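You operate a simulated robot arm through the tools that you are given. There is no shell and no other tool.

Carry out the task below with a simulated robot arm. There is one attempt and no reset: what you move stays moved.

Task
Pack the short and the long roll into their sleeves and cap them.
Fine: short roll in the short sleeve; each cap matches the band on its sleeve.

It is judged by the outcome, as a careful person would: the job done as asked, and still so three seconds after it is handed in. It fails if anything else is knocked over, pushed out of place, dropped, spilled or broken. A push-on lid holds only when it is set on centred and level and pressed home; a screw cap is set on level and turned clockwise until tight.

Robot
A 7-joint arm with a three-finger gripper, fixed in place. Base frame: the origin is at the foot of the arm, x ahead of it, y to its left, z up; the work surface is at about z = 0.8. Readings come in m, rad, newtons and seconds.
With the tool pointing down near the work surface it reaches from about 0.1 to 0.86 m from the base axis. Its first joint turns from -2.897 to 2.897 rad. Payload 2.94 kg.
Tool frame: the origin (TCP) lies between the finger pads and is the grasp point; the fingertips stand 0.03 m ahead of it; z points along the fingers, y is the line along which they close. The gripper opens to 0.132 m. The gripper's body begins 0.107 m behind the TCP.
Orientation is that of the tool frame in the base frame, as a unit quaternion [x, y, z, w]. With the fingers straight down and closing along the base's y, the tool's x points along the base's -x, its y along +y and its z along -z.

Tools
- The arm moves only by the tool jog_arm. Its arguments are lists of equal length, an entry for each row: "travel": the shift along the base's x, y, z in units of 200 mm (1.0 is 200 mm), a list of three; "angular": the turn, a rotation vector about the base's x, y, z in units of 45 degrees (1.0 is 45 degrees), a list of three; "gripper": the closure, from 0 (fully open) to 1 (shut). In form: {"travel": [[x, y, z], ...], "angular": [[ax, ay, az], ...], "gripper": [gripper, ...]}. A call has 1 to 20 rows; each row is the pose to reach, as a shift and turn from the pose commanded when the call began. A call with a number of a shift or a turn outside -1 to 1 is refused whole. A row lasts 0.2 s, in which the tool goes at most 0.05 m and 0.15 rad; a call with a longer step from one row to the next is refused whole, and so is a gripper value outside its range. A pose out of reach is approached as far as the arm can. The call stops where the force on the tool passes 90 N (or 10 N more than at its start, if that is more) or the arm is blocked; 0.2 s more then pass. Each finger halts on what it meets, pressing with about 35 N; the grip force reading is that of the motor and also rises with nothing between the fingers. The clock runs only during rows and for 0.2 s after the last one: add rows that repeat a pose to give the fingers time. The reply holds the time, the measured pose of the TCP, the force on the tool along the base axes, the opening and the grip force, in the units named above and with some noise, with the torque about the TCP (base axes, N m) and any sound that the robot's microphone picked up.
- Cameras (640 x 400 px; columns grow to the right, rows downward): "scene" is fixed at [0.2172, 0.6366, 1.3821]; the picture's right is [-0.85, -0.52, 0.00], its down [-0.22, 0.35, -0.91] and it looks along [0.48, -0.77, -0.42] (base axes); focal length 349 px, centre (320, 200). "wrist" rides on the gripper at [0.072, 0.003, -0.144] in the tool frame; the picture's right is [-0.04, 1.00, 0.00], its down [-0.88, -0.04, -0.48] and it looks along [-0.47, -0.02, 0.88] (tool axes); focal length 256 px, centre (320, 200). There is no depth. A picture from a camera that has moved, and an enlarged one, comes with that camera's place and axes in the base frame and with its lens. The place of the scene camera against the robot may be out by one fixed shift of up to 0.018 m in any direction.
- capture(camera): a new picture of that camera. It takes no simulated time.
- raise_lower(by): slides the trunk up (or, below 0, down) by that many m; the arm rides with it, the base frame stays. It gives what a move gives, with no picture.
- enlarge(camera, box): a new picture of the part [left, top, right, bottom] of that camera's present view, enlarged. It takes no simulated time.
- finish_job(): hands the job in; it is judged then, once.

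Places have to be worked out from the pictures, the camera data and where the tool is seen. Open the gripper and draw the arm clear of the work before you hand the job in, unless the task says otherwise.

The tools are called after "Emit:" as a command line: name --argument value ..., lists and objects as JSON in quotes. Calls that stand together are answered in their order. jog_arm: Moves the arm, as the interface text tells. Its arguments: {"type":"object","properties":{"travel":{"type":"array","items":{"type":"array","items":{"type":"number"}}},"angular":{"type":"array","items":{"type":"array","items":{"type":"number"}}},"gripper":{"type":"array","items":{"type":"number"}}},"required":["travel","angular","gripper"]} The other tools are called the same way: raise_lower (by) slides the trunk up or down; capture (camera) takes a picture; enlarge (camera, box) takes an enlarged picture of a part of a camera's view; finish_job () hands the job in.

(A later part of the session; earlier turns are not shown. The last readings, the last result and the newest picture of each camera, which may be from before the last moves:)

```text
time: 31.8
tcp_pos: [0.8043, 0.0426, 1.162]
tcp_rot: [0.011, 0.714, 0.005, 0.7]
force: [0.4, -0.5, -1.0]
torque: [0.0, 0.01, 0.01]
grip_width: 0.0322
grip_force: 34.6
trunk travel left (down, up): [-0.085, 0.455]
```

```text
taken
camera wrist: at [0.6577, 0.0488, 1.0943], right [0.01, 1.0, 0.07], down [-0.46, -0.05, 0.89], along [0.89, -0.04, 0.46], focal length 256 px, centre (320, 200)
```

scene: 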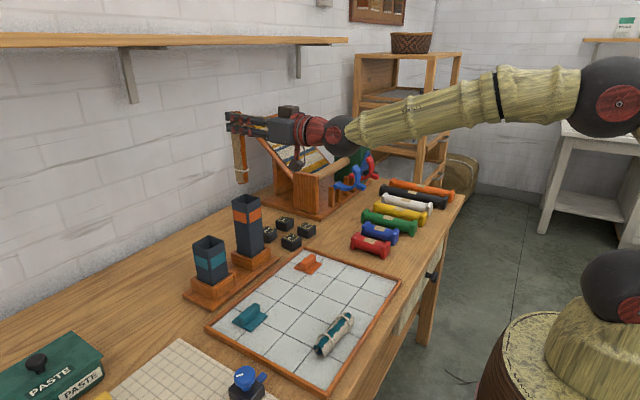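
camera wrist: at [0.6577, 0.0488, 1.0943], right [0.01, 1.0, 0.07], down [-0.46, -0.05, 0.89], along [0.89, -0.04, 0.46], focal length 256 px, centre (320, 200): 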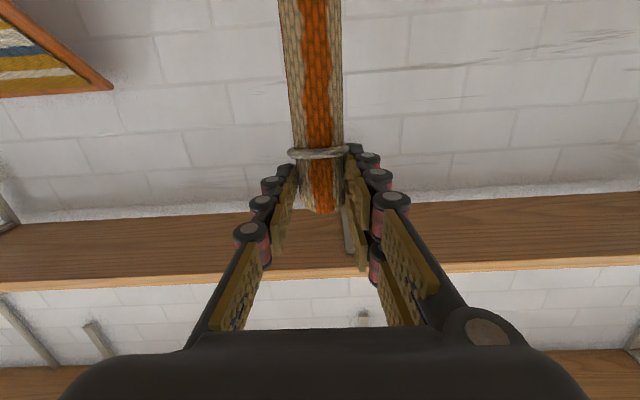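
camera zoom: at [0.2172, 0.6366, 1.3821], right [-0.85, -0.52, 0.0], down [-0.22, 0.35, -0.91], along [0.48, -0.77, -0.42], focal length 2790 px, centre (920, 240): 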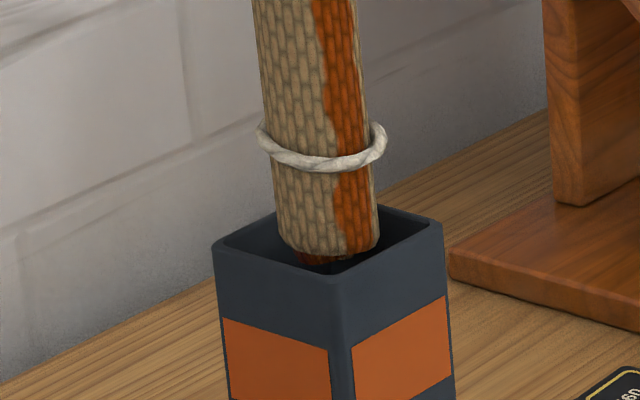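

The roll's bottom appears within the sleeve opening, right at rim level, with all near rims visible in front. I'll go down another 10 mm in small steps and watch the force.

Emit:
jog_arm --travel '[[0, 0, -0.015], [0, 0, -0.03], [0, 0, -0.045], [0, 0, -0.055], [0, 0, -0.055]]' --angular '[[0, 0, 0], [0, 0, 0], [0, 0, 0], [0, 0, 0], [0, 0, 0]]' --gripper '[1, 1, 1, 1, 1]'

Emit:
enlarge --camera "scene" --box '[220, 170, 270, 220]'

```text
time: 33.0
tcp_pos: [0.8032, 0.0428, 1.1524]
tcp_rot: [0.01, 0.714, 0.005, 0.7]
force: [0.0, -0.1, -0.9]
torque: [0.0, 0.06, -0.02]
grip_width: 0.0322
grip_force: 34.9
trunk travel left (down, up): [-0.085, 0.455]
```

```text
8.00 times, centred on (245, 195) of scene
camera zoom: at [0.2172, 0.6366, 1.3821], right [-0.85, -0.52, 0.0], down [-0.22, 0.35, -0.91], along [0.48, -0.77, -0.42], focal length 2790 px, centre (920, 240)
```

zoom: 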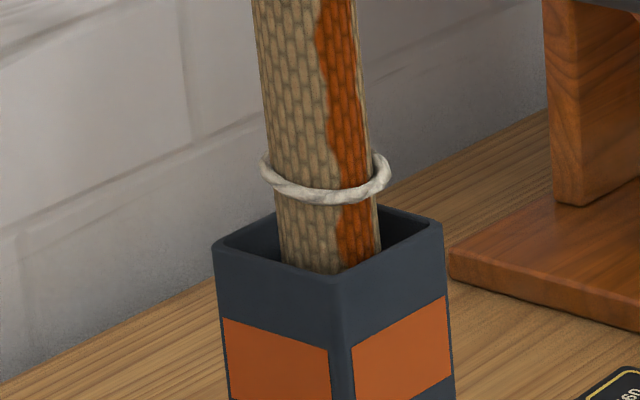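

The roll end is inside the sleeve with no contact force. The tie comes next, about 15 mm above the rim; I'll lower 10 mm and check the tie's clearance.

Emit:
jog_arm --travel '[[0, 0, -0.02], [0, 0, -0.04], [0, 0, -0.055], [0, 0, -0.055]]' --angular '[[0, 0, 0], [0, 0, 0], [0, 0, 0], [0, 0, 0]]' --gripper '[1, 1, 1, 1]'

Emit:
enlarge --camera "scene" --box '[220, 170, 270, 220]'

Emit:
capture --camera "wrist"

```text
time: 34.0
tcp_pos: [0.8036, 0.0428, 1.1399]
tcp_rot: [0.014, 0.714, 0.002, 0.7]
force: [-0.8, -0.3, 0.0]
torque: [0.0, 0.02, -0.02]
grip_width: 0.0324
grip_force: 35.2
trunk travel left (down, up): [-0.085, 0.455]
```

```text
8.00 times, centred on (245, 195) of scene
camera zoom: at [0.2172, 0.6366, 1.3821], right [-0.85, -0.52, 0.0], down [-0.22, 0.35, -0.91], along [0.48, -0.77, -0.42], focal length 2790 px, centre (920, 240)
```

zoom: 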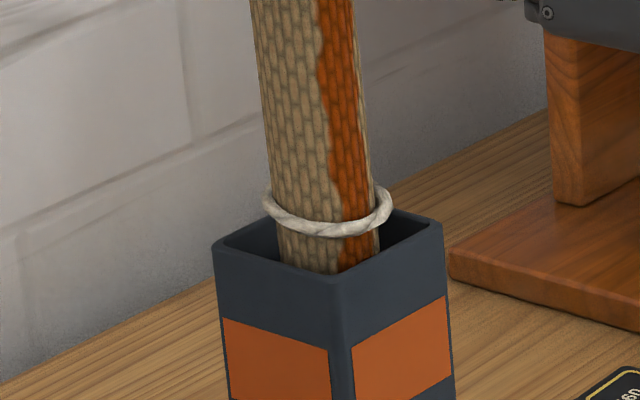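

```text
taken
camera wrist: at [0.6576, 0.0504, 1.0723], right [0.02, 1.0, 0.07], down [-0.46, -0.05, 0.89], along [0.89, -0.04, 0.46], focal length 256 px, centre (320, 200)
```

wrist: 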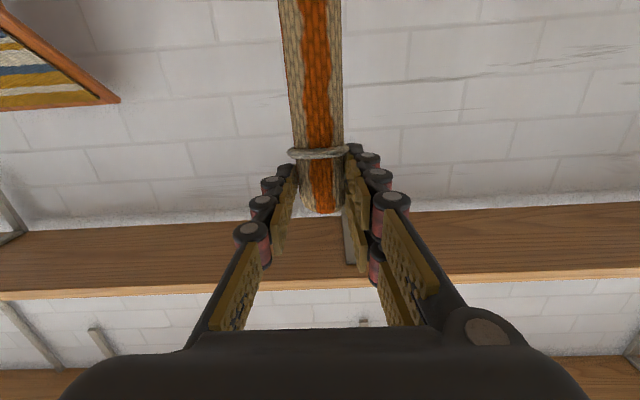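

The tie ring looks narrower than the opening and is centred to within about 1 mm. I'll lower in small increments through the rim while watching the force.

Emit:
jog_arm --travel '[[0, 0, -0.02], [0, 0, -0.04], [0, 0, -0.06], [0, 0, -0.06]]' --angular '[[0, 0, 0], [0, 0, 0], [0, 0, 0], [0, 0, 0]]' --gripper '[1, 1, 1, 1]'

Emit:
enlarge --camera "scene" --box '[220, 170, 270, 220]'

```text
time: 35.0
tcp_pos: [0.8044, 0.0452, 1.1296]
tcp_rot: [0.014, 0.715, 0.002, 0.699]
force: [-0.2, -0.8, -1.4]
torque: [-0.02, -0.01, -0.02]
grip_width: 0.0322
grip_force: 34.5
trunk travel left (down, up): [-0.085, 0.455]
```

```text
8.00 times, centred on (245, 195) of scene
camera zoom: at [0.2172, 0.6366, 1.3821], right [-0.85, -0.52, 0.0], down [-0.22, 0.35, -0.91], along [0.48, -0.77, -0.42], focal length 2790 px, centre (920, 240)
```

zoom: 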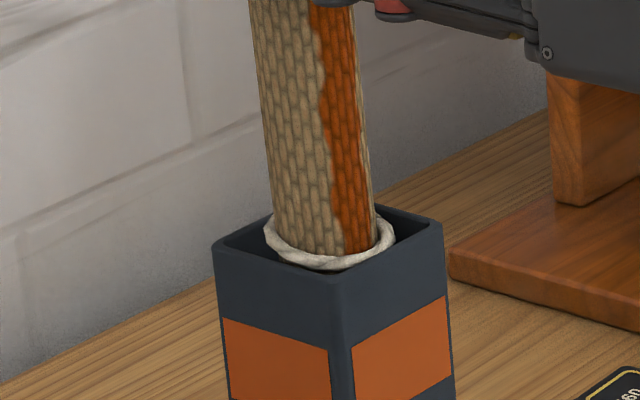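

The tie is entering the opening cleanly without force. But y has drifted +2.5 mm, which suggests a joint limit is close as the hand gets lower, so I'll use the trunk for the remaining descent, starting with a small 15 mm test.

Emit:
raise_lower --by -0.015

Emit:
enlarge --camera "scene" --box '[220, 170, 270, 220]'

Emit:
capture --camera "wrist"

```text
time: 35.6
tcp_pos: [0.8043, 0.0448, 1.1134]
tcp_rot: [0.015, 0.714, 0.0, 0.7]
force: [0.2, 0.5, -1.0]
torque: [0.0, 0.02, 0.03]
grip_width: 0.0323
grip_force: 35.2
trunk travel left (down, up): [-0.07, 0.47]
```

```text
8.00 times, centred on (245, 195) of scene
camera zoom: at [0.2172, 0.6366, 1.3821], right [-0.85, -0.52, 0.0], down [-0.22, 0.35, -0.91], along [0.48, -0.77, -0.42], focal length 2790 px, centre (920, 240)
```

zoom: 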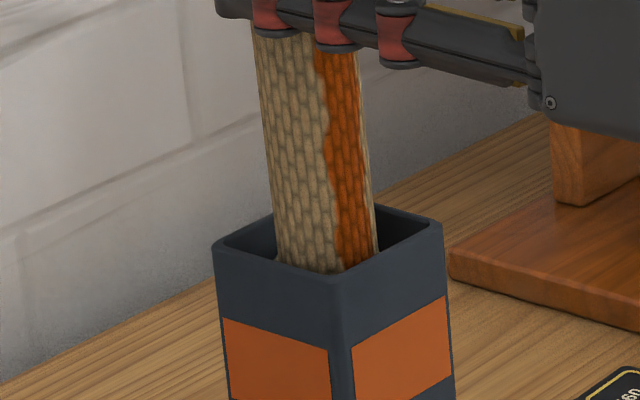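

```text
taken
camera wrist: at [0.6576, 0.0513, 1.0462], right [0.02, 1.0, 0.07], down [-0.46, -0.05, 0.89], along [0.89, -0.05, 0.46], focal length 256 px, centre (320, 200)
```

wrist: 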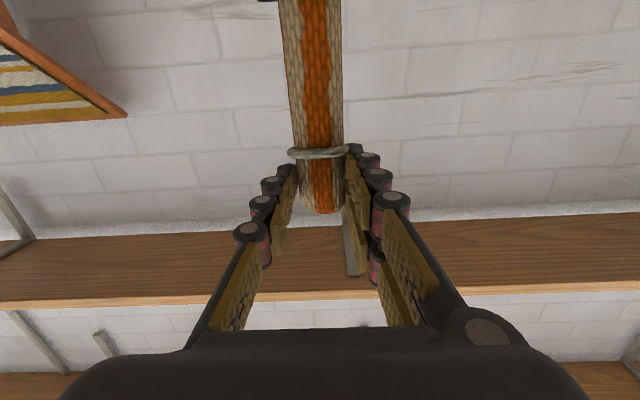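

The tie is now inside with no force. I'll continue down with the trunk another 40 mm.

Emit:
raise_lower --by -0.04

Emit:
enlarge --camera "scene" --box '[220, 170, 270, 220]'

Emit:
capture --camera "wrist"

```text
time: 36.5
tcp_pos: [0.8027, 0.0436, 1.074]
tcp_rot: [0.014, 0.715, 0.003, 0.699]
force: [0.2, 0.1, -0.9]
torque: [-0.04, 0.02, 0.03]
grip_width: 0.0322
grip_force: 35.0
trunk travel left (down, up): [-0.03, 0.51]
```

```text
8.00 times, centred on (245, 195) of scene
camera zoom: at [0.2172, 0.6366, 1.3821], right [-0.85, -0.52, 0.0], down [-0.22, 0.35, -0.91], along [0.48, -0.77, -0.42], focal length 2790 px, centre (920, 240)
```

zoom: 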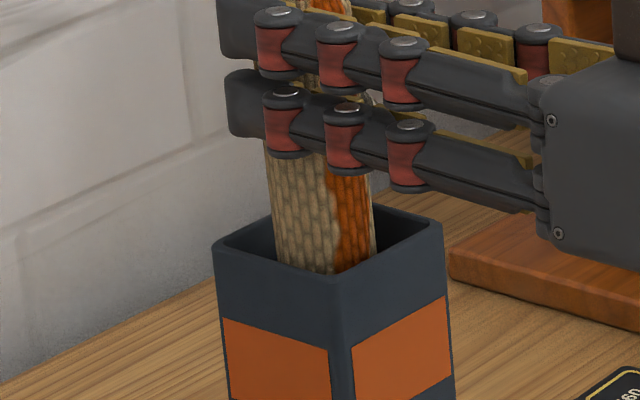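

```text
taken
camera wrist: at [0.6576, 0.0513, 1.0065], right [0.02, 1.0, 0.07], down [-0.46, -0.05, 0.89], along [0.89, -0.05, 0.46], focal length 256 px, centre (320, 200)
```

wrist: 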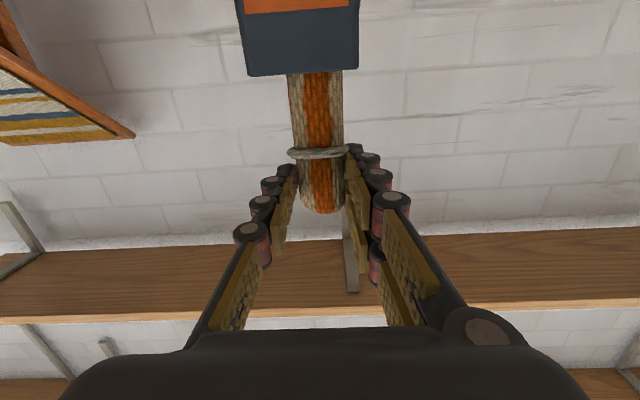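

The wrist view now shows the sleeve's rim: sleeve centre y≈0.041, rim z≈1.009, while the roll sits at y≈0.0455. I'll shift −4 mm in y to centre it.

Emit:
jog_arm --travel '[[0, -0.01, 0], [0, -0.02, 0], [0, -0.02, 0]]' --angular '[[0, 0, 0], [0, 0, 0], [0, 0, 0]]' --gripper '[1, 1, 1]'

Emit:
enlarge --camera "wrist" --box '[220, 0, 400, 220]'

Emit:
enlarge --camera "scene" --box '[220, 170, 270, 220]'

```text
time: 37.3
tcp_pos: [0.8039, 0.0401, 1.0729]
tcp_rot: [0.015, 0.714, 0.0, 0.7]
force: [0.9, 1.2, -0.1]
torque: [-0.05, -0.02, 0.01]
grip_width: 0.0324
grip_force: 34.6
trunk travel left (down, up): [-0.03, 0.51]
```

```text
1.82 times, centred on (310, 110) of wrist
camera zoom: at [0.6573, 0.0482, 1.0062], right [0.02, 1.0, 0.07], down [-0.46, -0.05, 0.89], along [0.89, -0.05, 0.45], focal length 465 px, centre (338, 364)
```

zoom: 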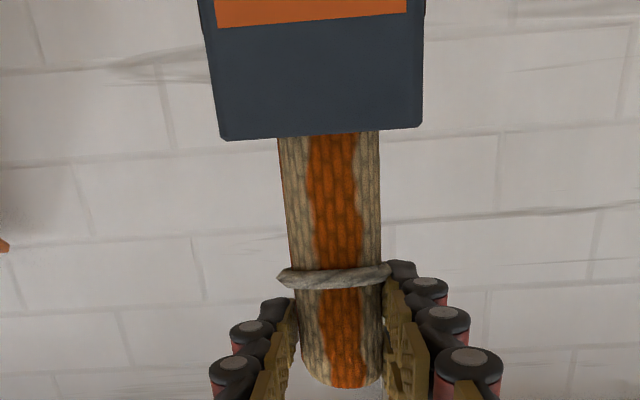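

```text
8.00 times, centred on (245, 195) of scene
camera zoom: at [0.2172, 0.6366, 1.3821], right [-0.85, -0.52, 0.0], down [-0.22, 0.35, -0.91], along [0.48, -0.77, -0.42], focal length 2790 px, centre (920, 240)
```

zoom: 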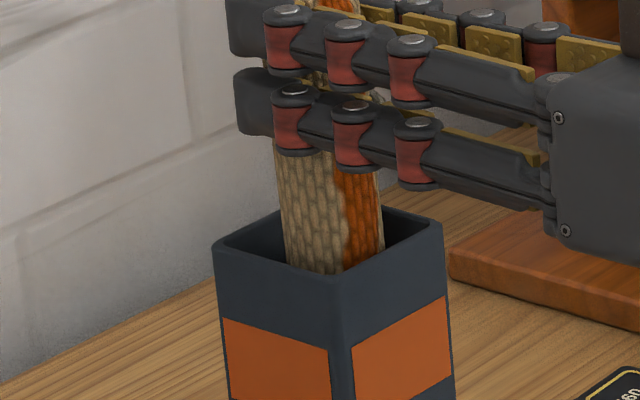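

The roll is now within ~1 mm of centre in both views. I'll use the remaining 30 mm of downward trunk travel.

Emit:
raise_lower --by -0.03

Emit:
enlarge --camera "wrist" --box '[220, 0, 400, 220]'

Emit:
enlarge --camera "scene" --box '[215, 160, 285, 230]'

```text
time: 38.0
tcp_pos: [0.804, 0.0393, 1.0446]
tcp_rot: [0.016, 0.715, 0.001, 0.699]
force: [0.4, -0.6, -0.6]
torque: [-0.02, 0.03, 0.0]
grip_width: 0.0325
grip_force: 34.3
trunk travel left (down, up): [0.0, 0.54]
```

```text
1.82 times, centred on (310, 110) of wrist
camera zoom: at [0.6573, 0.0483, 0.9766], right [0.02, 1.0, 0.07], down [-0.46, -0.05, 0.89], along [0.89, -0.05, 0.46], focal length 465 px, centre (338, 364)
```

zoom: 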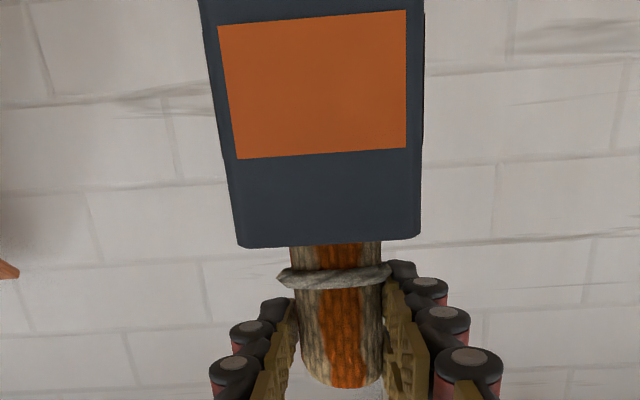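

```text
5.71 times, centred on (250, 195) of scene
camera zoom: at [0.2172, 0.6366, 1.3821], right [-0.85, -0.52, 0.0], down [-0.22, 0.35, -0.91], along [0.48, -0.77, -0.42], focal length 1993 px, centre (720, 229)
```

zoom: 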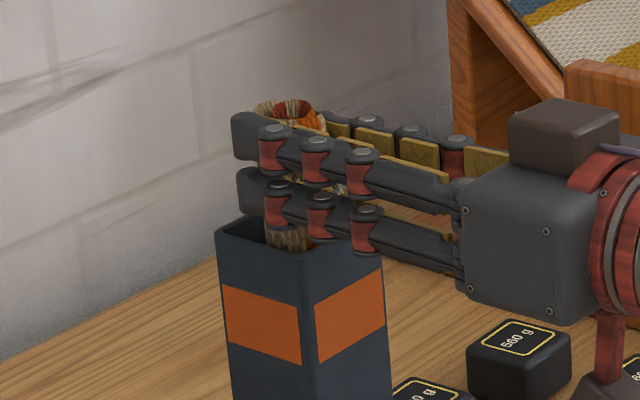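

Sleeve rim is at z≈1.008 and the roll is centred within 1 mm. The visible finger edge is ~13 mm above the rim, so I'll go down 9 mm more, then open the fingers slightly so the roll slides in.

Emit:
jog_arm --travel '[[0, 0, -0.02], [0, 0, -0.045], [0, 0, -0.045]]' --angular '[[0, 0, 0], [0, 0, 0], [0, 0, 0]]' --gripper '[1, 1, 1]'

Emit:
enlarge --camera "scene" --box '[215, 160, 285, 230]'

```text
time: 38.8
tcp_pos: [0.8029, 0.041, 1.0355]
tcp_rot: [0.016, 0.715, 0.0, 0.699]
force: [-1.3, 0.3, 0.2]
torque: [0.01, 0.01, -0.01]
grip_width: 0.0322
grip_force: 35.0
trunk travel left (down, up): [0.0, 0.54]
```

```text
5.71 times, centred on (250, 195) of scene
camera zoom: at [0.2172, 0.6366, 1.3821], right [-0.85, -0.52, 0.0], down [-0.22, 0.35, -0.91], along [0.48, -0.77, -0.42], focal length 1993 px, centre (720, 229)
```

zoom: 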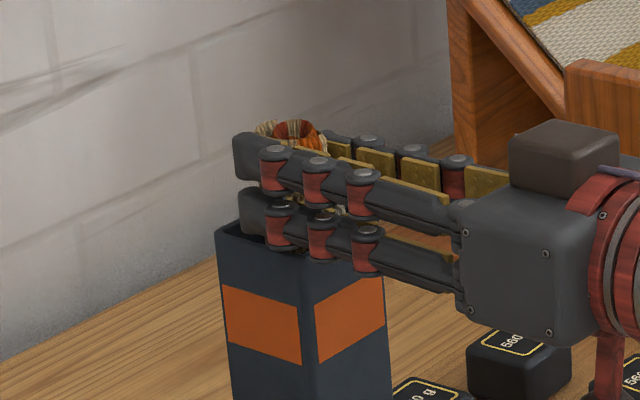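

Still no contact. Opening the gripper modestly to release the roll.

Emit:
jog_arm --travel '[[0, 0, 0], [0, 0, 0], [0, 0, 0], [0, 0, 0], [0, 0, 0]]' --angular '[[0, 0, 0], [0, 0, 0], [0, 0, 0], [0, 0, 0], [0, 0, 0]]' --gripper '[0.6, 0.6, 0.6, 0.6, 0.6]'

Emit:
enlarge --camera "scene" --box '[215, 160, 285, 230]'

Emit:
capture --camera "wrist"

```text
time: 40.0
tcp_pos: [0.8039, 0.0404, 1.0354]
tcp_rot: [0.017, 0.715, -0.001, 0.699]
force: [0.3, 0.1, 0.1]
torque: [-0.01, 0.02, 0.01]
grip_width: 0.0527
grip_force: 0.0
trunk travel left (down, up): [0.0, 0.54]
```

```text
5.71 times, centred on (250, 195) of scene
camera zoom: at [0.2172, 0.6366, 1.3821], right [-0.85, -0.52, 0.0], down [-0.22, 0.35, -0.91], along [0.48, -0.77, -0.42], focal length 1993 px, centre (720, 229)
```

zoom: 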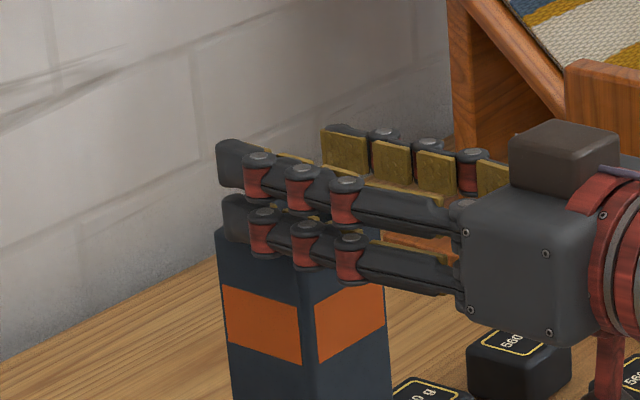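

```text
taken
camera wrist: at [0.6571, 0.0491, 0.9674], right [0.03, 1.0, 0.07], down [-0.46, -0.05, 0.89], along [0.89, -0.05, 0.45], focal length 256 px, centre (320, 200)
```

wrist: 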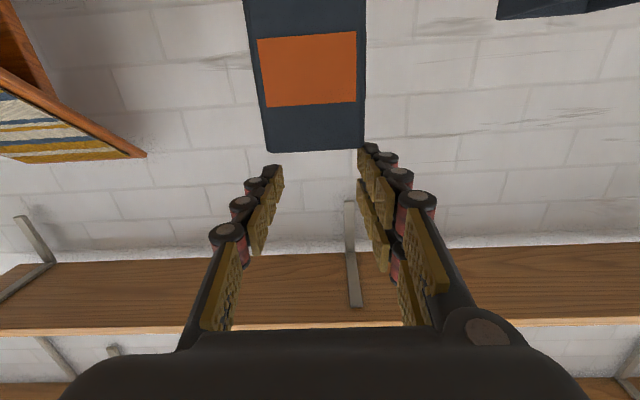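

The long roll has slid fully into the tall sleeve. I'll raise the hand, then back away in −x before reorienting.

Emit:
jog_arm --travel '[[0, 0, 0.08], [0, 0, 0.16], [0, 0, 0.24], [-0.15, 0, 0.24], [-0.35, 0, 0.24], [-0.55, 0, 0.24], [-0.75, 0, 0.24], [-0.75, 0, 0.24]]' --angular '[[0, 0, 0], [0, 0, 0], [0, 0, 0], [0, 0, 0], [0, 0, 0], [0, 0, 0], [0, 0, 0], [0, 0, 0]]' --gripper '[0.6, 0.6, 0.6, 0.6, 0.6, 0.6, 0.6, 0.6]'

Emit:
enlarge --camera "scene" --box '[180, 170, 300, 310]'

Emit:
capture --camera "scene"

```text
time: 41.8
tcp_pos: [0.6527, 0.0403, 1.0826]
tcp_rot: [0.017, 0.715, -0.001, 0.699]
force: [-0.5, -0.1, 0.0]
torque: [-0.02, 0.04, 0.0]
grip_width: 0.0527
grip_force: 0.0
trunk travel left (down, up): [0.0, 0.54]
```

```text
2.86 times, centred on (240, 240) of scene
camera zoom: at [0.2172, 0.6366, 1.3821], right [-0.85, -0.52, 0.0], down [-0.22, 0.35, -0.91], along [0.48, -0.77, -0.42], focal length 996 px, centre (549, 86)
```

zoom: 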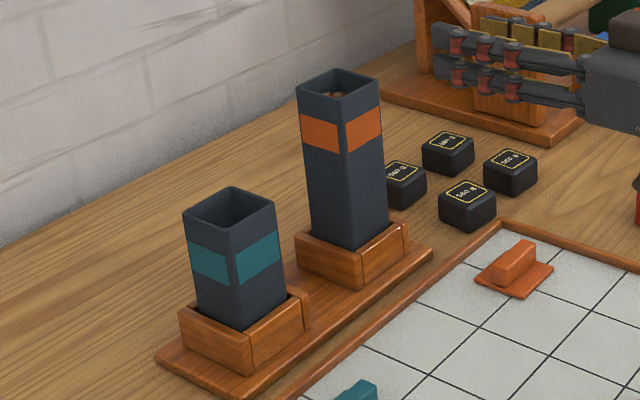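

```text
taken
```

scene: 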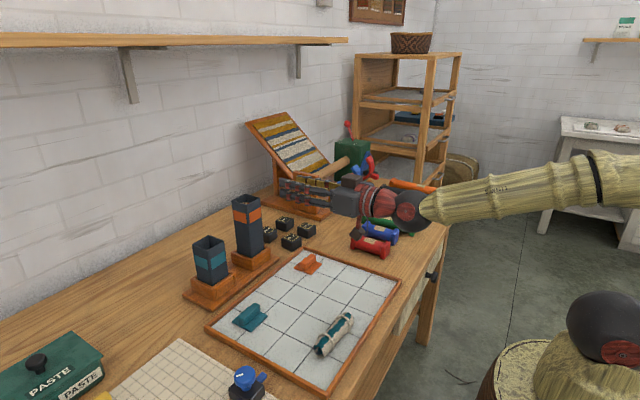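

The roll sits inside, just below the rim. Now I raise the trunk to its original height before turning the tool back down.

Emit:
raise_lower --by 0.2

Emit:
jog_arm --travel '[[-0.03, 0, 0], [-0.06, 0, 0], [-0.09, 0, 0], [-0.12, 0, 0], [-0.15, 0, 0], [-0.15, 0, 0], [-0.15, 0, 0]]' --angular '[[0, 0.167, 0], [0, 0.334, 0], [0, 0.5, 0], [0, 0.667, 0], [0, 0.834, 0], [0, 1.0, 0], [0, 1.0, 0]]' --gripper '[0.6, 0.6, 0.6, 0.6, 0.6, 0.6, 0.6]'

```text
time: 44.0
tcp_pos: [0.6521, 0.0393, 1.2826]
tcp_rot: [0.016, 0.715, 0.0, 0.699]
force: [-0.3, -0.1, 0.1]
torque: [-0.04, -0.01, 0.0]
grip_width: 0.053
grip_force: 0.1
trunk travel left (down, up): [-0.2, 0.34]
```

```text
time: 45.6
tcp_pos: [0.6214, 0.0411, 1.2826]
tcp_rot: [0.014, 0.929, -0.005, 0.371]
force: [-0.2, 0.4, -0.2]
torque: [0.01, 0.0, 0.01]
grip_width: 0.0525
grip_force: 0.0
out of reach, approached as far as the arm can: row 4, 5
trunk travel left (down, up): [-0.2, 0.34]
```

Next, the remaining pitch-back of ~43.5° while moving toward the short roll.

Emit:
jog_arm --travel '[[-0.08, 0.08, -0.06], [-0.16, 0.16, -0.12], [-0.24, 0.24, -0.18], [-0.32, 0.32, -0.24], [-0.4, 0.4, -0.3], [-0.48, 0.48, -0.36], [-0.48, 0.48, -0.36]]' --angular '[[0, 0.161, 0], [0, 0.322, 0], [0, 0.483, 0], [0, 0.645, 0], [0, 0.806, 0], [0, 0.967, 0], [0, 0.967, 0]]' --gripper '[0.6, 0.6, 0.6, 0.6, 0.6, 0.6, 0.6]'

Emit:
capture --camera "wrist"

```text
time: 47.2
tcp_pos: [0.5252, 0.1356, 1.2122]
tcp_rot: [0.012, 1.0, -0.011, 0.0]
force: [0.3, 0.3, -0.2]
torque: [-0.01, 0.0, -0.01]
grip_width: 0.0527
grip_force: 0.0
trunk travel left (down, up): [-0.2, 0.34]
```

```text
taken
camera wrist: at [0.4526, 0.1444, 1.356], right [0.07, 1.0, -0.02], down [0.88, -0.05, 0.48], along [0.48, -0.05, -0.88], focal length 256 px, centre (320, 200)
```

wrist: 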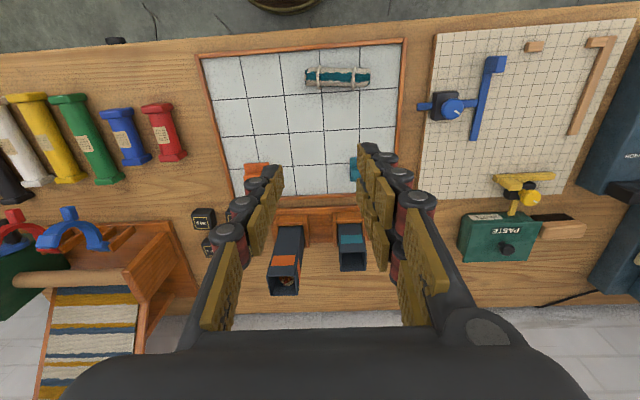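

Small residual tilt/yaw errors (≈0.02 rad) remain; I'll null these first, then yaw +90° above the short roll.

Emit:
jog_arm --travel '[[0, 0.1, 0], [-0.05, 0.2, -0.1], [-0.1, 0.3, -0.2], [-0.1, 0.3, -0.2]]' --angular '[[0.028, 0, 0.031], [0.028, 0, 0.031], [0.028, 0, 0.031], [0.028, 0, 0.031]]' --gripper '[0.47, 0.47, 0.47, 0.47]'

Emit:
jog_arm --travel '[[0, 0.02, -0.08], [0, 0.04, -0.16], [0, 0.06, -0.24], [0, 0.08, -0.32], [0, 0.1, -0.4], [0, 0.1, -0.4], [0, 0.1, -0.4]]' --angular '[[0, 0, 0.167], [0, 0, 0.334], [0, 0, 0.5], [0, 0, 0.667], [0, 0, 0.834], [0, 0, 1.0], [0, 0, 1.0]]' --gripper '[0.47, 0.47, 0.47, 0.47, 0.47, 0.47, 0.47]'

Emit:
jog_arm --travel '[[0, 0, 0], [0, 0, 0], [0, 0, 0], [0, 0, 0], [0, 0, 0], [0, 0, 0], [0, 0, 0]]' --angular '[[0, 0, 0.167], [0, 0, 0.334], [0, 0, 0.5], [0, 0, 0.667], [0, 0, 0.834], [0, 0, 1.0], [0, 0, 1.0]]' --gripper '[0.47, 0.47, 0.47, 0.47, 0.47, 0.47, 0.47]'

Emit:
capture --camera "wrist"

```text
time: 48.2
tcp_pos: [0.5063, 0.1967, 1.1698]
tcp_rot: [0.001, 1.0, 0.0, 0.002]
force: [0.5, 0.6, 0.4]
torque: [-0.02, -0.01, -0.02]
grip_width: 0.0699
grip_force: 0.1
trunk travel left (down, up): [-0.2, 0.34]
```

```text
time: 49.8
tcp_pos: [0.5076, 0.2162, 1.0904]
tcp_rot: [-0.383, 0.924, 0.0, 0.002]
force: [0.2, -0.2, 0.0]
torque: [0.02, -0.02, 0.01]
grip_width: 0.07
grip_force: 0.1
trunk travel left (down, up): [-0.2, 0.34]
```

```text
time: 51.4
tcp_pos: [0.5064, 0.2169, 1.091]
tcp_rot: [0.707, -0.707, -0.001, -0.001]
force: [-0.1, -0.2, -0.6]
torque: [-0.01, 0.0, 0.02]
grip_width: 0.0701
grip_force: 0.0
trunk travel left (down, up): [-0.2, 0.34]
```

```text
taken
camera wrist: at [0.5026, 0.1434, 1.2354], right [-1.0, 0.04, 0.0], down [0.04, 0.88, 0.48], along [0.02, 0.48, -0.88], focal length 256 px, centre (320, 200)
```

wrist: 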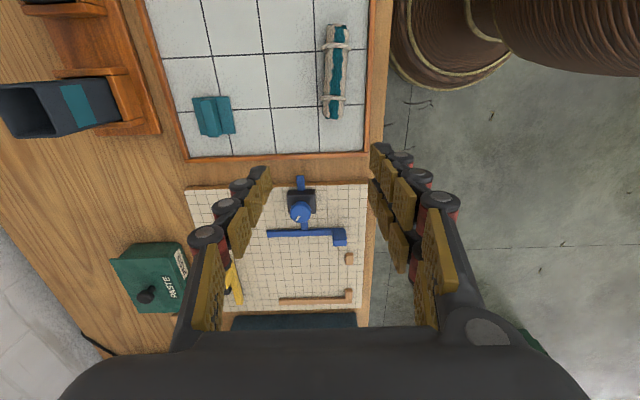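

The view holds the short roll, teal cap and short sleeve. Enlarging to measure each.

Emit:
enlarge --camera "wrist" --box '[290, 10, 390, 140]'

Emit:
enlarge --camera "wrist" --box '[0, 60, 130, 150]'

Emit:
enlarge --camera "wrist" --box '[170, 80, 260, 150]'

```text
3.08 times, centred on (340, 75) of wrist
camera zoom: at [0.5026, 0.1434, 1.2354], right [-1.0, 0.04, 0.0], down [0.04, 0.88, 0.48], along [0.02, 0.48, -0.88], focal length 788 px, centre (258, 585)
```

zoom: 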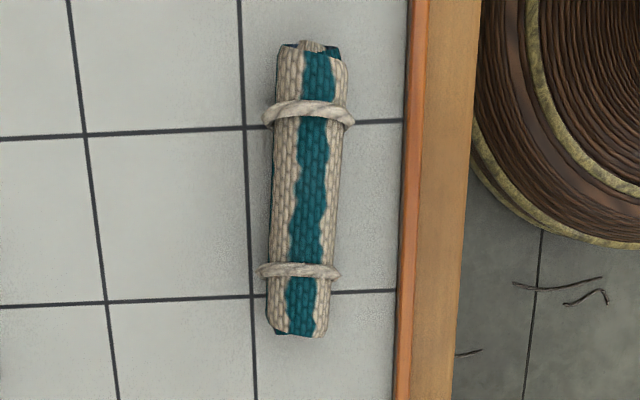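

```text
4.44 times, centred on (65, 105) of wrist
camera zoom: at [0.5026, 0.1434, 1.2354], right [-1.0, 0.04, 0.0], down [0.04, 0.88, 0.48], along [0.02, 0.48, -0.88], focal length 1138 px, centre (1453, 622)
```

zoom: 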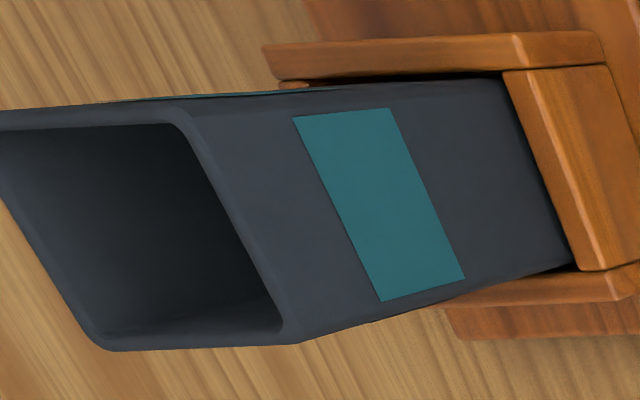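

```text
5.71 times, centred on (215, 115) of wrist
camera zoom: at [0.5026, 0.1434, 1.2354], right [-1.0, 0.04, 0.0], down [0.04, 0.88, 0.48], along [0.02, 0.48, -0.88], focal length 1463 px, centre (920, 686)
```

zoom: 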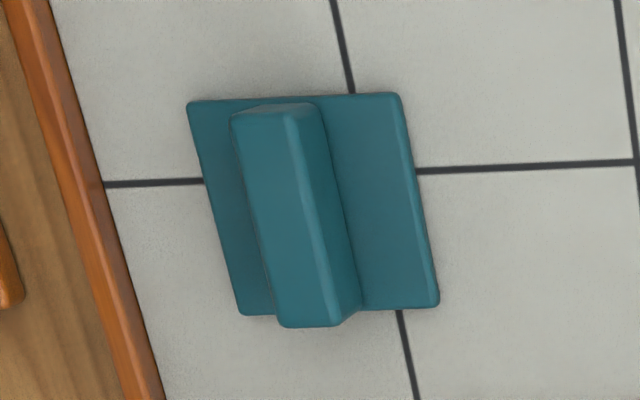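

Short roll: axis from (0.479, 0.103) to (0.486, 0.220), yawed ~0.065 rad, with ties at y≈0.128 and 0.190. To stay clear of the wrist limit when inserting it low, I'll grip it at y≈0.207 with the tool tilted 15° toward the free end.

Emit:
jog_arm --travel '[[-0.02, -0.005, -0.14], [-0.04, -0.01, -0.28], [-0.06, -0.014, -0.42], [-0.08, -0.019, -0.56], [-0.1055, -0.0235, -0.705], [-0.1055, -0.0235, -0.705]]' --angular '[[-0.067, 0.002, -0.0166], [-0.133, 0.0043, -0.033], [-0.2, 0.0065, -0.05], [-0.267, 0.0086, -0.0662], [-0.3335, 0.0108, -0.0828], [-0.3335, 0.0108, -0.0828]]' --gripper '[0.55, 0.55, 0.55, 0.55, 0.55, 0.55]'

Emit:
capture --camera "wrist"

Emit:
enlarge --camera "scene" --box '[260, 230, 400, 370]'

```text
time: 52.8
tcp_pos: [0.4858, 0.2104, 0.9495]
tcp_rot: [-0.679, 0.723, -0.089, -0.095]
force: [-0.1, 0.5, 0.3]
torque: [0.0, -0.01, -0.03]
grip_width: 0.0596
grip_force: 0.1
trunk travel left (down, up): [-0.2, 0.34]
```

```text
taken
camera wrist: at [0.4797, 0.1792, 1.108], right [-0.99, 0.11, -0.01], down [0.1, 0.97, 0.23], along [0.04, 0.23, -0.97], focal length 256 px, centre (320, 200)
```

wrist: 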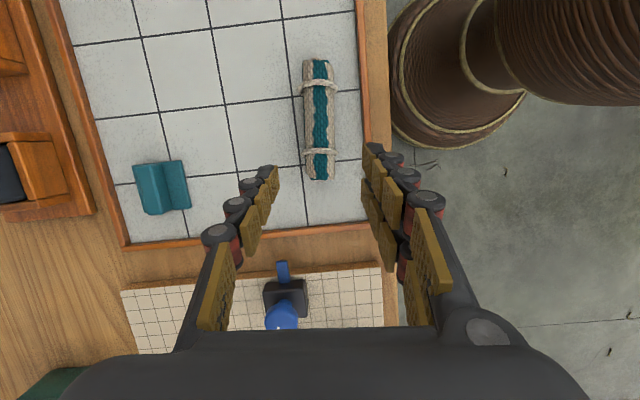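

```text
2.86 times, centred on (330, 300) of scene
camera zoom: at [0.2172, 0.6366, 1.3821], right [-0.85, -0.52, 0.0], down [-0.22, 0.35, -0.91], along [0.48, -0.77, -0.42], focal length 996 px, centre (291, -86)
```

zoom: 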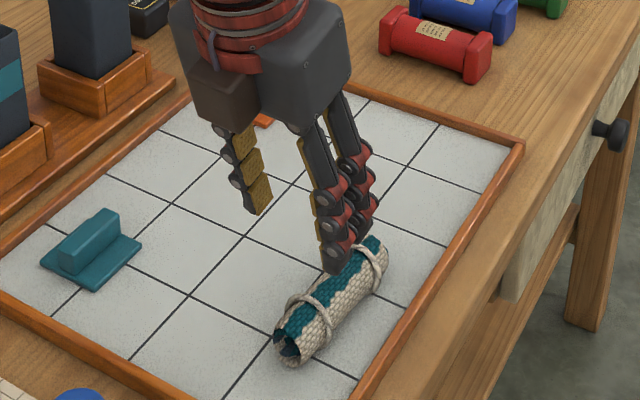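

The roll is aligned with the tool and centred between the fingers. Descending to TCP z≈0.842.

Emit:
jog_arm --travel '[[0, 0.009, -0.12], [0, 0.009, -0.24], [0, 0.009, -0.36], [0, 0.009, -0.46], [0, 0.009, -0.537], [0, 0.009, -0.537]]' --angular '[[0, 0, 0], [0, 0, 0], [0, 0, 0], [0, 0, 0], [0, 0, 0], [0, 0, 0]]' --gripper '[0.55, 0.55, 0.55, 0.55, 0.55, 0.55]'

Emit:
capture --camera "wrist"

Emit:
enlarge --camera "scene" --box '[280, 250, 380, 370]'

```text
time: 54.2
tcp_pos: [0.486, 0.2132, 0.8422]
tcp_rot: [-0.678, 0.724, -0.088, -0.094]
force: [0.5, 0.1, -0.5]
torque: [0.05, 0.0, -0.01]
grip_width: 0.0593
grip_force: 0.1
trunk travel left (down, up): [-0.2, 0.34]
```

```text
taken
camera wrist: at [0.4798, 0.1802, 1.0007], right [-0.99, 0.11, -0.01], down [0.1, 0.97, 0.24], along [0.04, 0.23, -0.97], focal length 256 px, centre (320, 200)
```

wrist: 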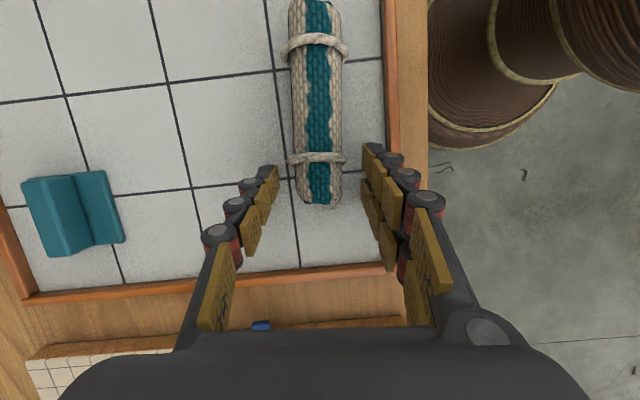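

```text
3.33 times, centred on (330, 310) of scene
camera zoom: at [0.2172, 0.6366, 1.3821], right [-0.85, -0.52, 0.0], down [-0.22, 0.35, -0.91], along [0.48, -0.77, -0.42], focal length 1162 px, centre (287, -167)
```

zoom: 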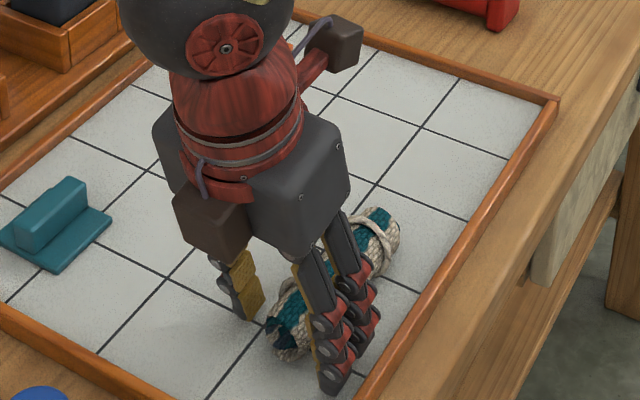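

Fingers straddle the roll between the tie and its end. Closing now.

Emit:
jog_arm --travel '[[0, 0, 0], [0, 0, 0], [0, 0, 0], [0, 0, 0], [0, 0, 0]]' --angular '[[0, 0, 0], [0, 0, 0], [0, 0, 0], [0, 0, 0], [0, 0, 0]]' --gripper '[1, 1, 1, 1, 1]'

Emit:
jog_arm --travel '[[0, 0, 0.05], [0, 0, 0.12], [0, 0, 0.22], [0, 0, 0.35], [0, 0, 0.5], [0, 0, 0.65], [0, 0, 0.65]]' --angular '[[0, 0, 0], [0, 0, 0], [0, 0, 0], [0, 0, 0], [0, 0, 0], [0, 0, 0], [0, 0, 0]]' --gripper '[1, 1, 1, 1, 1, 1, 1]'

Emit:
capture --camera "wrist"

Emit:
enlarge --camera "scene" --box '[240, 200, 400, 370]'

```text
time: 55.4
tcp_pos: [0.4854, 0.2128, 0.8428]
tcp_rot: [-0.678, 0.723, -0.088, -0.095]
force: [-0.3, 0.2, 0.1]
torque: [-0.02, -0.03, -0.02]
grip_width: 0.0327
grip_force: 35.1
trunk travel left (down, up): [-0.2, 0.34]
```

```text
time: 57.0
tcp_pos: [0.4865, 0.2126, 0.9719]
tcp_rot: [-0.678, 0.723, -0.088, -0.094]
force: [-0.5, -0.4, 0.3]
torque: [0.03, 0.04, -0.05]
grip_width: 0.0328
grip_force: 35.1
trunk travel left (down, up): [-0.2, 0.34]
```

```text
taken
camera wrist: at [0.4798, 0.1804, 1.1302], right [-0.99, 0.11, -0.01], down [0.1, 0.97, 0.24], along [0.04, 0.23, -0.97], focal length 256 px, centre (320, 200)
```

wrist: 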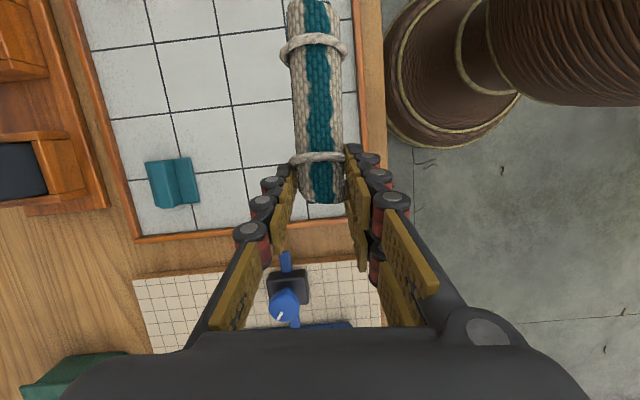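

```text
2.35 times, centred on (320, 285) of scene
camera zoom: at [0.2172, 0.6366, 1.3821], right [-0.85, -0.52, 0.0], down [-0.22, 0.35, -0.91], along [0.48, -0.77, -0.42], focal length 821 px, centre (320, 0)
```

zoom: 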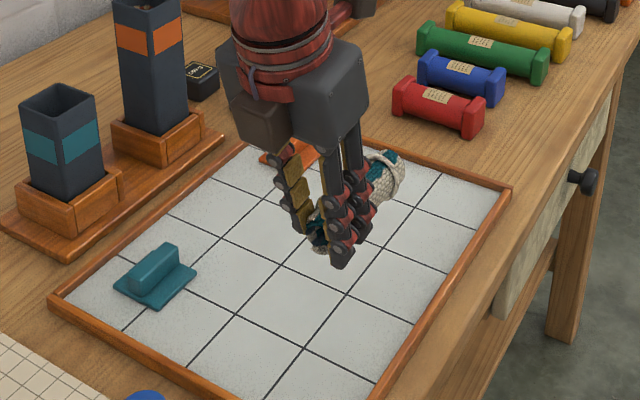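

The short roll is gripped and level. I'll raise it and undo the yaw (−86.3° in total, removing the roll's own offset).

Emit:
jog_arm --travel '[[0.05, -0.025, 0.16], [0.1, -0.05, 0.32], [0.15, -0.075, 0.48], [0.2, -0.1, 0.64], [0.25, -0.125, 0.8], [0.3, -0.15, 0.95], [0.3, -0.15, 0.95]]' --angular '[[0, 0, -0.16], [0, 0, -0.32], [0, 0, -0.48], [0, 0, -0.64], [0, 0, -0.8], [0, 0, -0.9586], [0, 0, -0.9586]]' --gripper '[1, 1, 1, 1, 1, 1, 1]'

Emit:
jog_arm --travel '[[0, 0, 0], [0, 0, 0], [0, 0, 0], [0, 0, 0], [0, 0, 0], [0, 0, 0], [0, 0, 0]]' --angular '[[0, 0, -0.16], [0, 0, -0.32], [0, 0, -0.48], [0, 0, -0.64], [0, 0, -0.8], [0, 0, -0.9586], [0, 0, -0.9586]]' --gripper '[1, 1, 1, 1, 1, 1, 1]'

```text
time: 58.6
tcp_pos: [0.5455, 0.183, 1.1615]
tcp_rot: [-0.364, 0.922, -0.048, -0.12]
force: [-0.7, -0.4, -0.3]
torque: [0.04, -0.04, -0.02]
grip_width: 0.0326
grip_force: 35.1
trunk travel left (down, up): [-0.2, 0.34]
```

```text
time: 60.2
tcp_pos: [0.5452, 0.183, 1.1612]
tcp_rot: [0.001, 0.992, 0.0, -0.129]
force: [0.1, 0.0, -0.8]
torque: [0.0, 0.0, -0.04]
grip_width: 0.0322
grip_force: 34.7
trunk travel left (down, up): [-0.2, 0.34]
```

Yaw is undone and the 15° tilt is preserved. Now I pitch −45° while extending forward.

Emit:
jog_arm --travel '[[0.08, 0, 0.03], [0.16, 0, 0.06], [0.24, 0, 0.09], [0.32, 0, 0.12], [0.4, 0, 0.15], [0.48, 0, 0.18], [0.48, 0, 0.18]]' --angular '[[0, -0.167, 0], [0, -0.334, 0], [0, -0.5, 0], [0, -0.667, 0], [0, -0.834, 0], [0, -1.0, 0], [0, -1.0, 0]]' --gripper '[1, 1, 1, 1, 1, 1, 1]'

```text
time: 61.8
tcp_pos: [0.6407, 0.1825, 1.1981]
tcp_rot: [0.0, 0.965, 0.0, 0.261]
force: [-1.2, -0.6, -0.7]
torque: [0.0, -0.03, 0.01]
grip_width: 0.0325
grip_force: 35.2
trunk travel left (down, up): [-0.2, 0.34]
```

Lowering the trunk 0.15 m first to keep the wrist away from its limit, then finishing the pitch.

Emit:
raise_lower --by -0.15

Emit:
jog_arm --travel '[[0.03, 0, 0.08], [0.06, 0, 0.16], [0.09, 0, 0.24], [0.12, 0, 0.32], [0.15, 0, 0.4], [0.15, 0, 0.48], [0.15, 0, 0.48]]' --angular '[[0, -0.167, 0], [0, -0.334, 0], [0, -0.5, 0], [0, -0.667, 0], [0, -0.834, 0], [0, -1.0, 0], [0, -1.0, 0]]' --gripper '[1, 1, 1, 1, 1, 1, 1]'

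Emit:
capture --camera "scene"

Emit:
capture --camera "wrist"

```text
time: 63.5
tcp_pos: [0.6418, 0.1825, 1.049]
tcp_rot: [0.0, 0.965, 0.0, 0.261]
force: [-0.2, 1.0, 0.0]
torque: [0.02, 0.01, 0.0]
grip_width: 0.0324
grip_force: 35.4
trunk travel left (down, up): [-0.05, 0.49]
```

```text
time: 65.1
tcp_pos: [0.6726, 0.1831, 1.1455]
tcp_rot: [0.0, 0.792, 0.0, 0.611]
force: [-0.3, -0.5, 0.3]
torque: [0.0, 0.01, -0.05]
grip_width: 0.0326
grip_force: 35.2
trunk travel left (down, up): [-0.05, 0.49]
```

```text
taken
```

scene: 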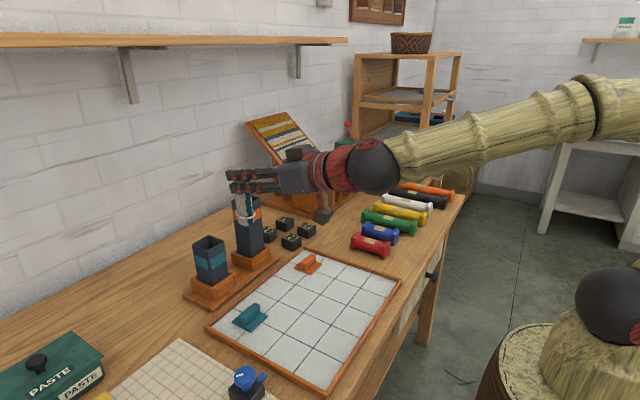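

```text
taken
camera wrist: at [0.5128, 0.1859, 1.1129], right [0.01, 1.0, 0.04], down [-0.24, -0.04, 0.97], along [0.97, -0.02, 0.24], focal length 256 px, centre (320, 200)
```

wrist: 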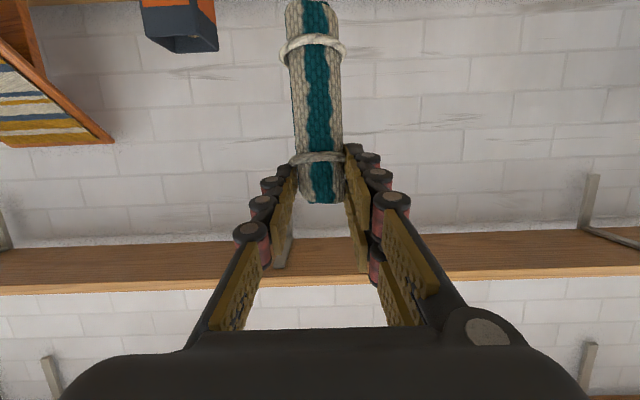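

Pose reached cleanly: TCP (0.673, 0.183, 1.146), tool 15° below horizontal. Checking the roll's verticality in closer views.

Emit:
enlarge --camera "scene" --box '[210, 155, 280, 245]'

Emit:
enlarge --camera "wrist" --box '[250, 0, 390, 220]'

```text
4.44 times, centred on (245, 200) of scene
camera zoom: at [0.2172, 0.6366, 1.3821], right [-0.85, -0.52, 0.0], down [-0.22, 0.35, -0.91], along [0.48, -0.77, -0.42], focal length 1550 px, centre (653, 200)
```

zoom: 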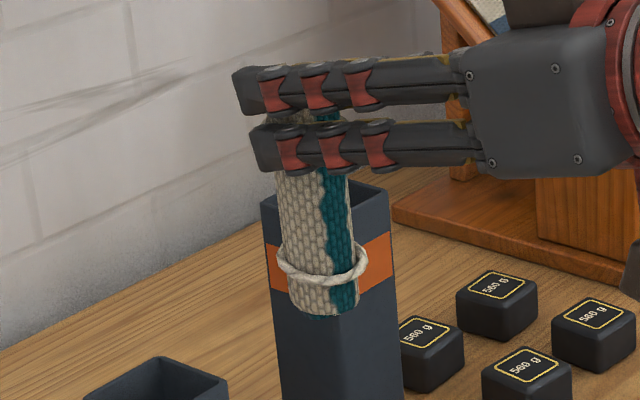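

```text
1.82 times, centred on (320, 110) of wrist
camera zoom: at [0.5128, 0.1859, 1.1129], right [0.01, 1.0, 0.04], down [-0.24, -0.04, 0.97], along [0.97, -0.02, 0.24], focal length 465 px, centre (320, 364)
```

zoom: 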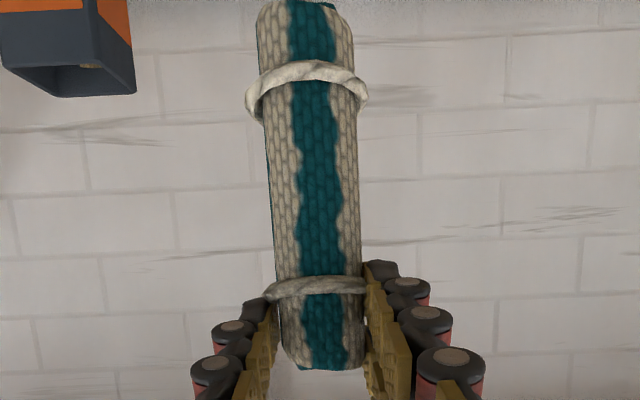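

After correcting for a scene-camera bias (the sleeve's own edges), the roll leans only ~0.01–0.02 rad. I'll trim that and move above the short sleeve at (0.8235, 0.179), with the roll bottom ~5 cm above its rim.

Emit:
jog_arm --travel '[[0.13, -0.004, 0], [0.26, -0.008, 0], [0.39, -0.012, -0.04], [0.52, -0.016, -0.09], [0.657, -0.02, -0.14], [0.657, -0.02, -0.1775], [0.657, -0.02, -0.1775]]' --angular '[[0.0127, 0.018, 0], [0.0127, 0.018, 0], [0.0127, 0.018, 0], [0.0127, 0.018, 0], [0.0127, 0.018, 0], [0.0127, 0.018, 0], [0.0127, 0.018, 0]]' --gripper '[1, 1, 1, 1, 1, 1, 1]'

Emit:
enlarge --camera "scene" --box '[170, 170, 260, 270]'

Emit:
capture --camera "wrist"

```text
time: 66.7
tcp_pos: [0.8024, 0.1785, 1.1083]
tcp_rot: [0.003, 0.796, 0.004, 0.605]
force: [0.1, -0.6, -0.3]
torque: [-0.04, 0.03, 0.02]
grip_width: 0.0325
grip_force: 35.4
trunk travel left (down, up): [-0.05, 0.49]
```

```text
4.00 times, centred on (215, 220) of scene
camera zoom: at [0.2172, 0.6366, 1.3821], right [-0.85, -0.52, 0.0], down [-0.22, 0.35, -0.91], along [0.48, -0.77, -0.42], focal length 1395 px, centre (740, 120)
```

zoom: 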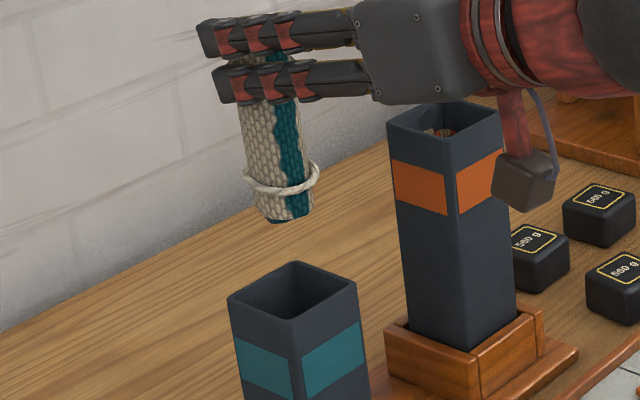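

```text
taken
camera wrist: at [0.6444, 0.1822, 1.0786], right [0.01, 1.0, 0.05], down [-0.22, -0.05, 0.97], along [0.98, -0.02, 0.22], focal length 256 px, centre (320, 200)
```

wrist: 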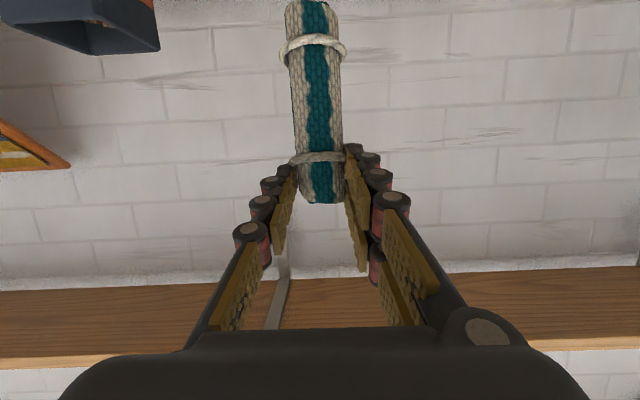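

The roll is vertical and within ~1.5 mm laterally of the short sleeve's axis. I'll lower to just above the rim.

Emit:
jog_arm --travel '[[-0.004, -0.003, -0.05], [-0.004, -0.003, -0.1], [-0.004, -0.003, -0.15], [-0.004, -0.003, -0.2], [-0.004, -0.003, -0.22], [-0.004, -0.003, -0.22]]' --angular '[[0, 0, 0], [0, 0, 0], [0, 0, 0], [0, 0, 0], [0, 0, 0], [0, 0, 0]]' --gripper '[1, 1, 1, 1, 1, 1]'

Emit:
enlarge --camera "scene" --box '[185, 205, 245, 265]'

Emit:
capture --camera "wrist"

```text
time: 68.1
tcp_pos: [0.8017, 0.1785, 1.065]
tcp_rot: [0.002, 0.797, 0.005, 0.604]
force: [0.3, -0.7, -0.1]
torque: [0.04, 0.03, 0.0]
grip_width: 0.0325
grip_force: 35.0
trunk travel left (down, up): [-0.05, 0.49]
```

```text
6.67 times, centred on (215, 235) of scene
camera zoom: at [0.2172, 0.6366, 1.3821], right [-0.85, -0.52, 0.0], down [-0.22, 0.35, -0.91], along [0.48, -0.77, -0.42], focal length 2325 px, centre (1020, -33)
```

zoom: 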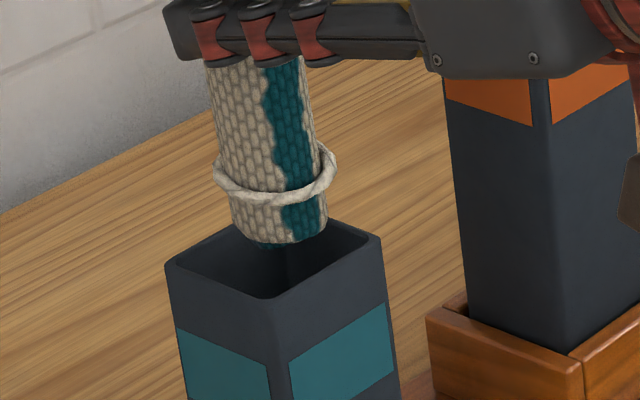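

```text
taken
camera wrist: at [0.6439, 0.1817, 1.0345], right [0.01, 1.0, 0.05], down [-0.22, -0.05, 0.97], along [0.98, -0.02, 0.22], focal length 256 px, centre (320, 200)
```

wrist: 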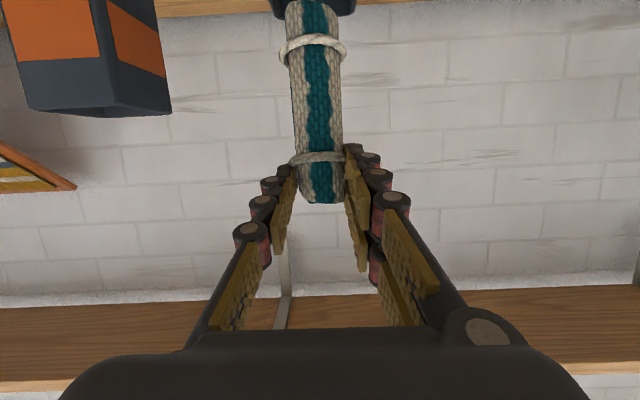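

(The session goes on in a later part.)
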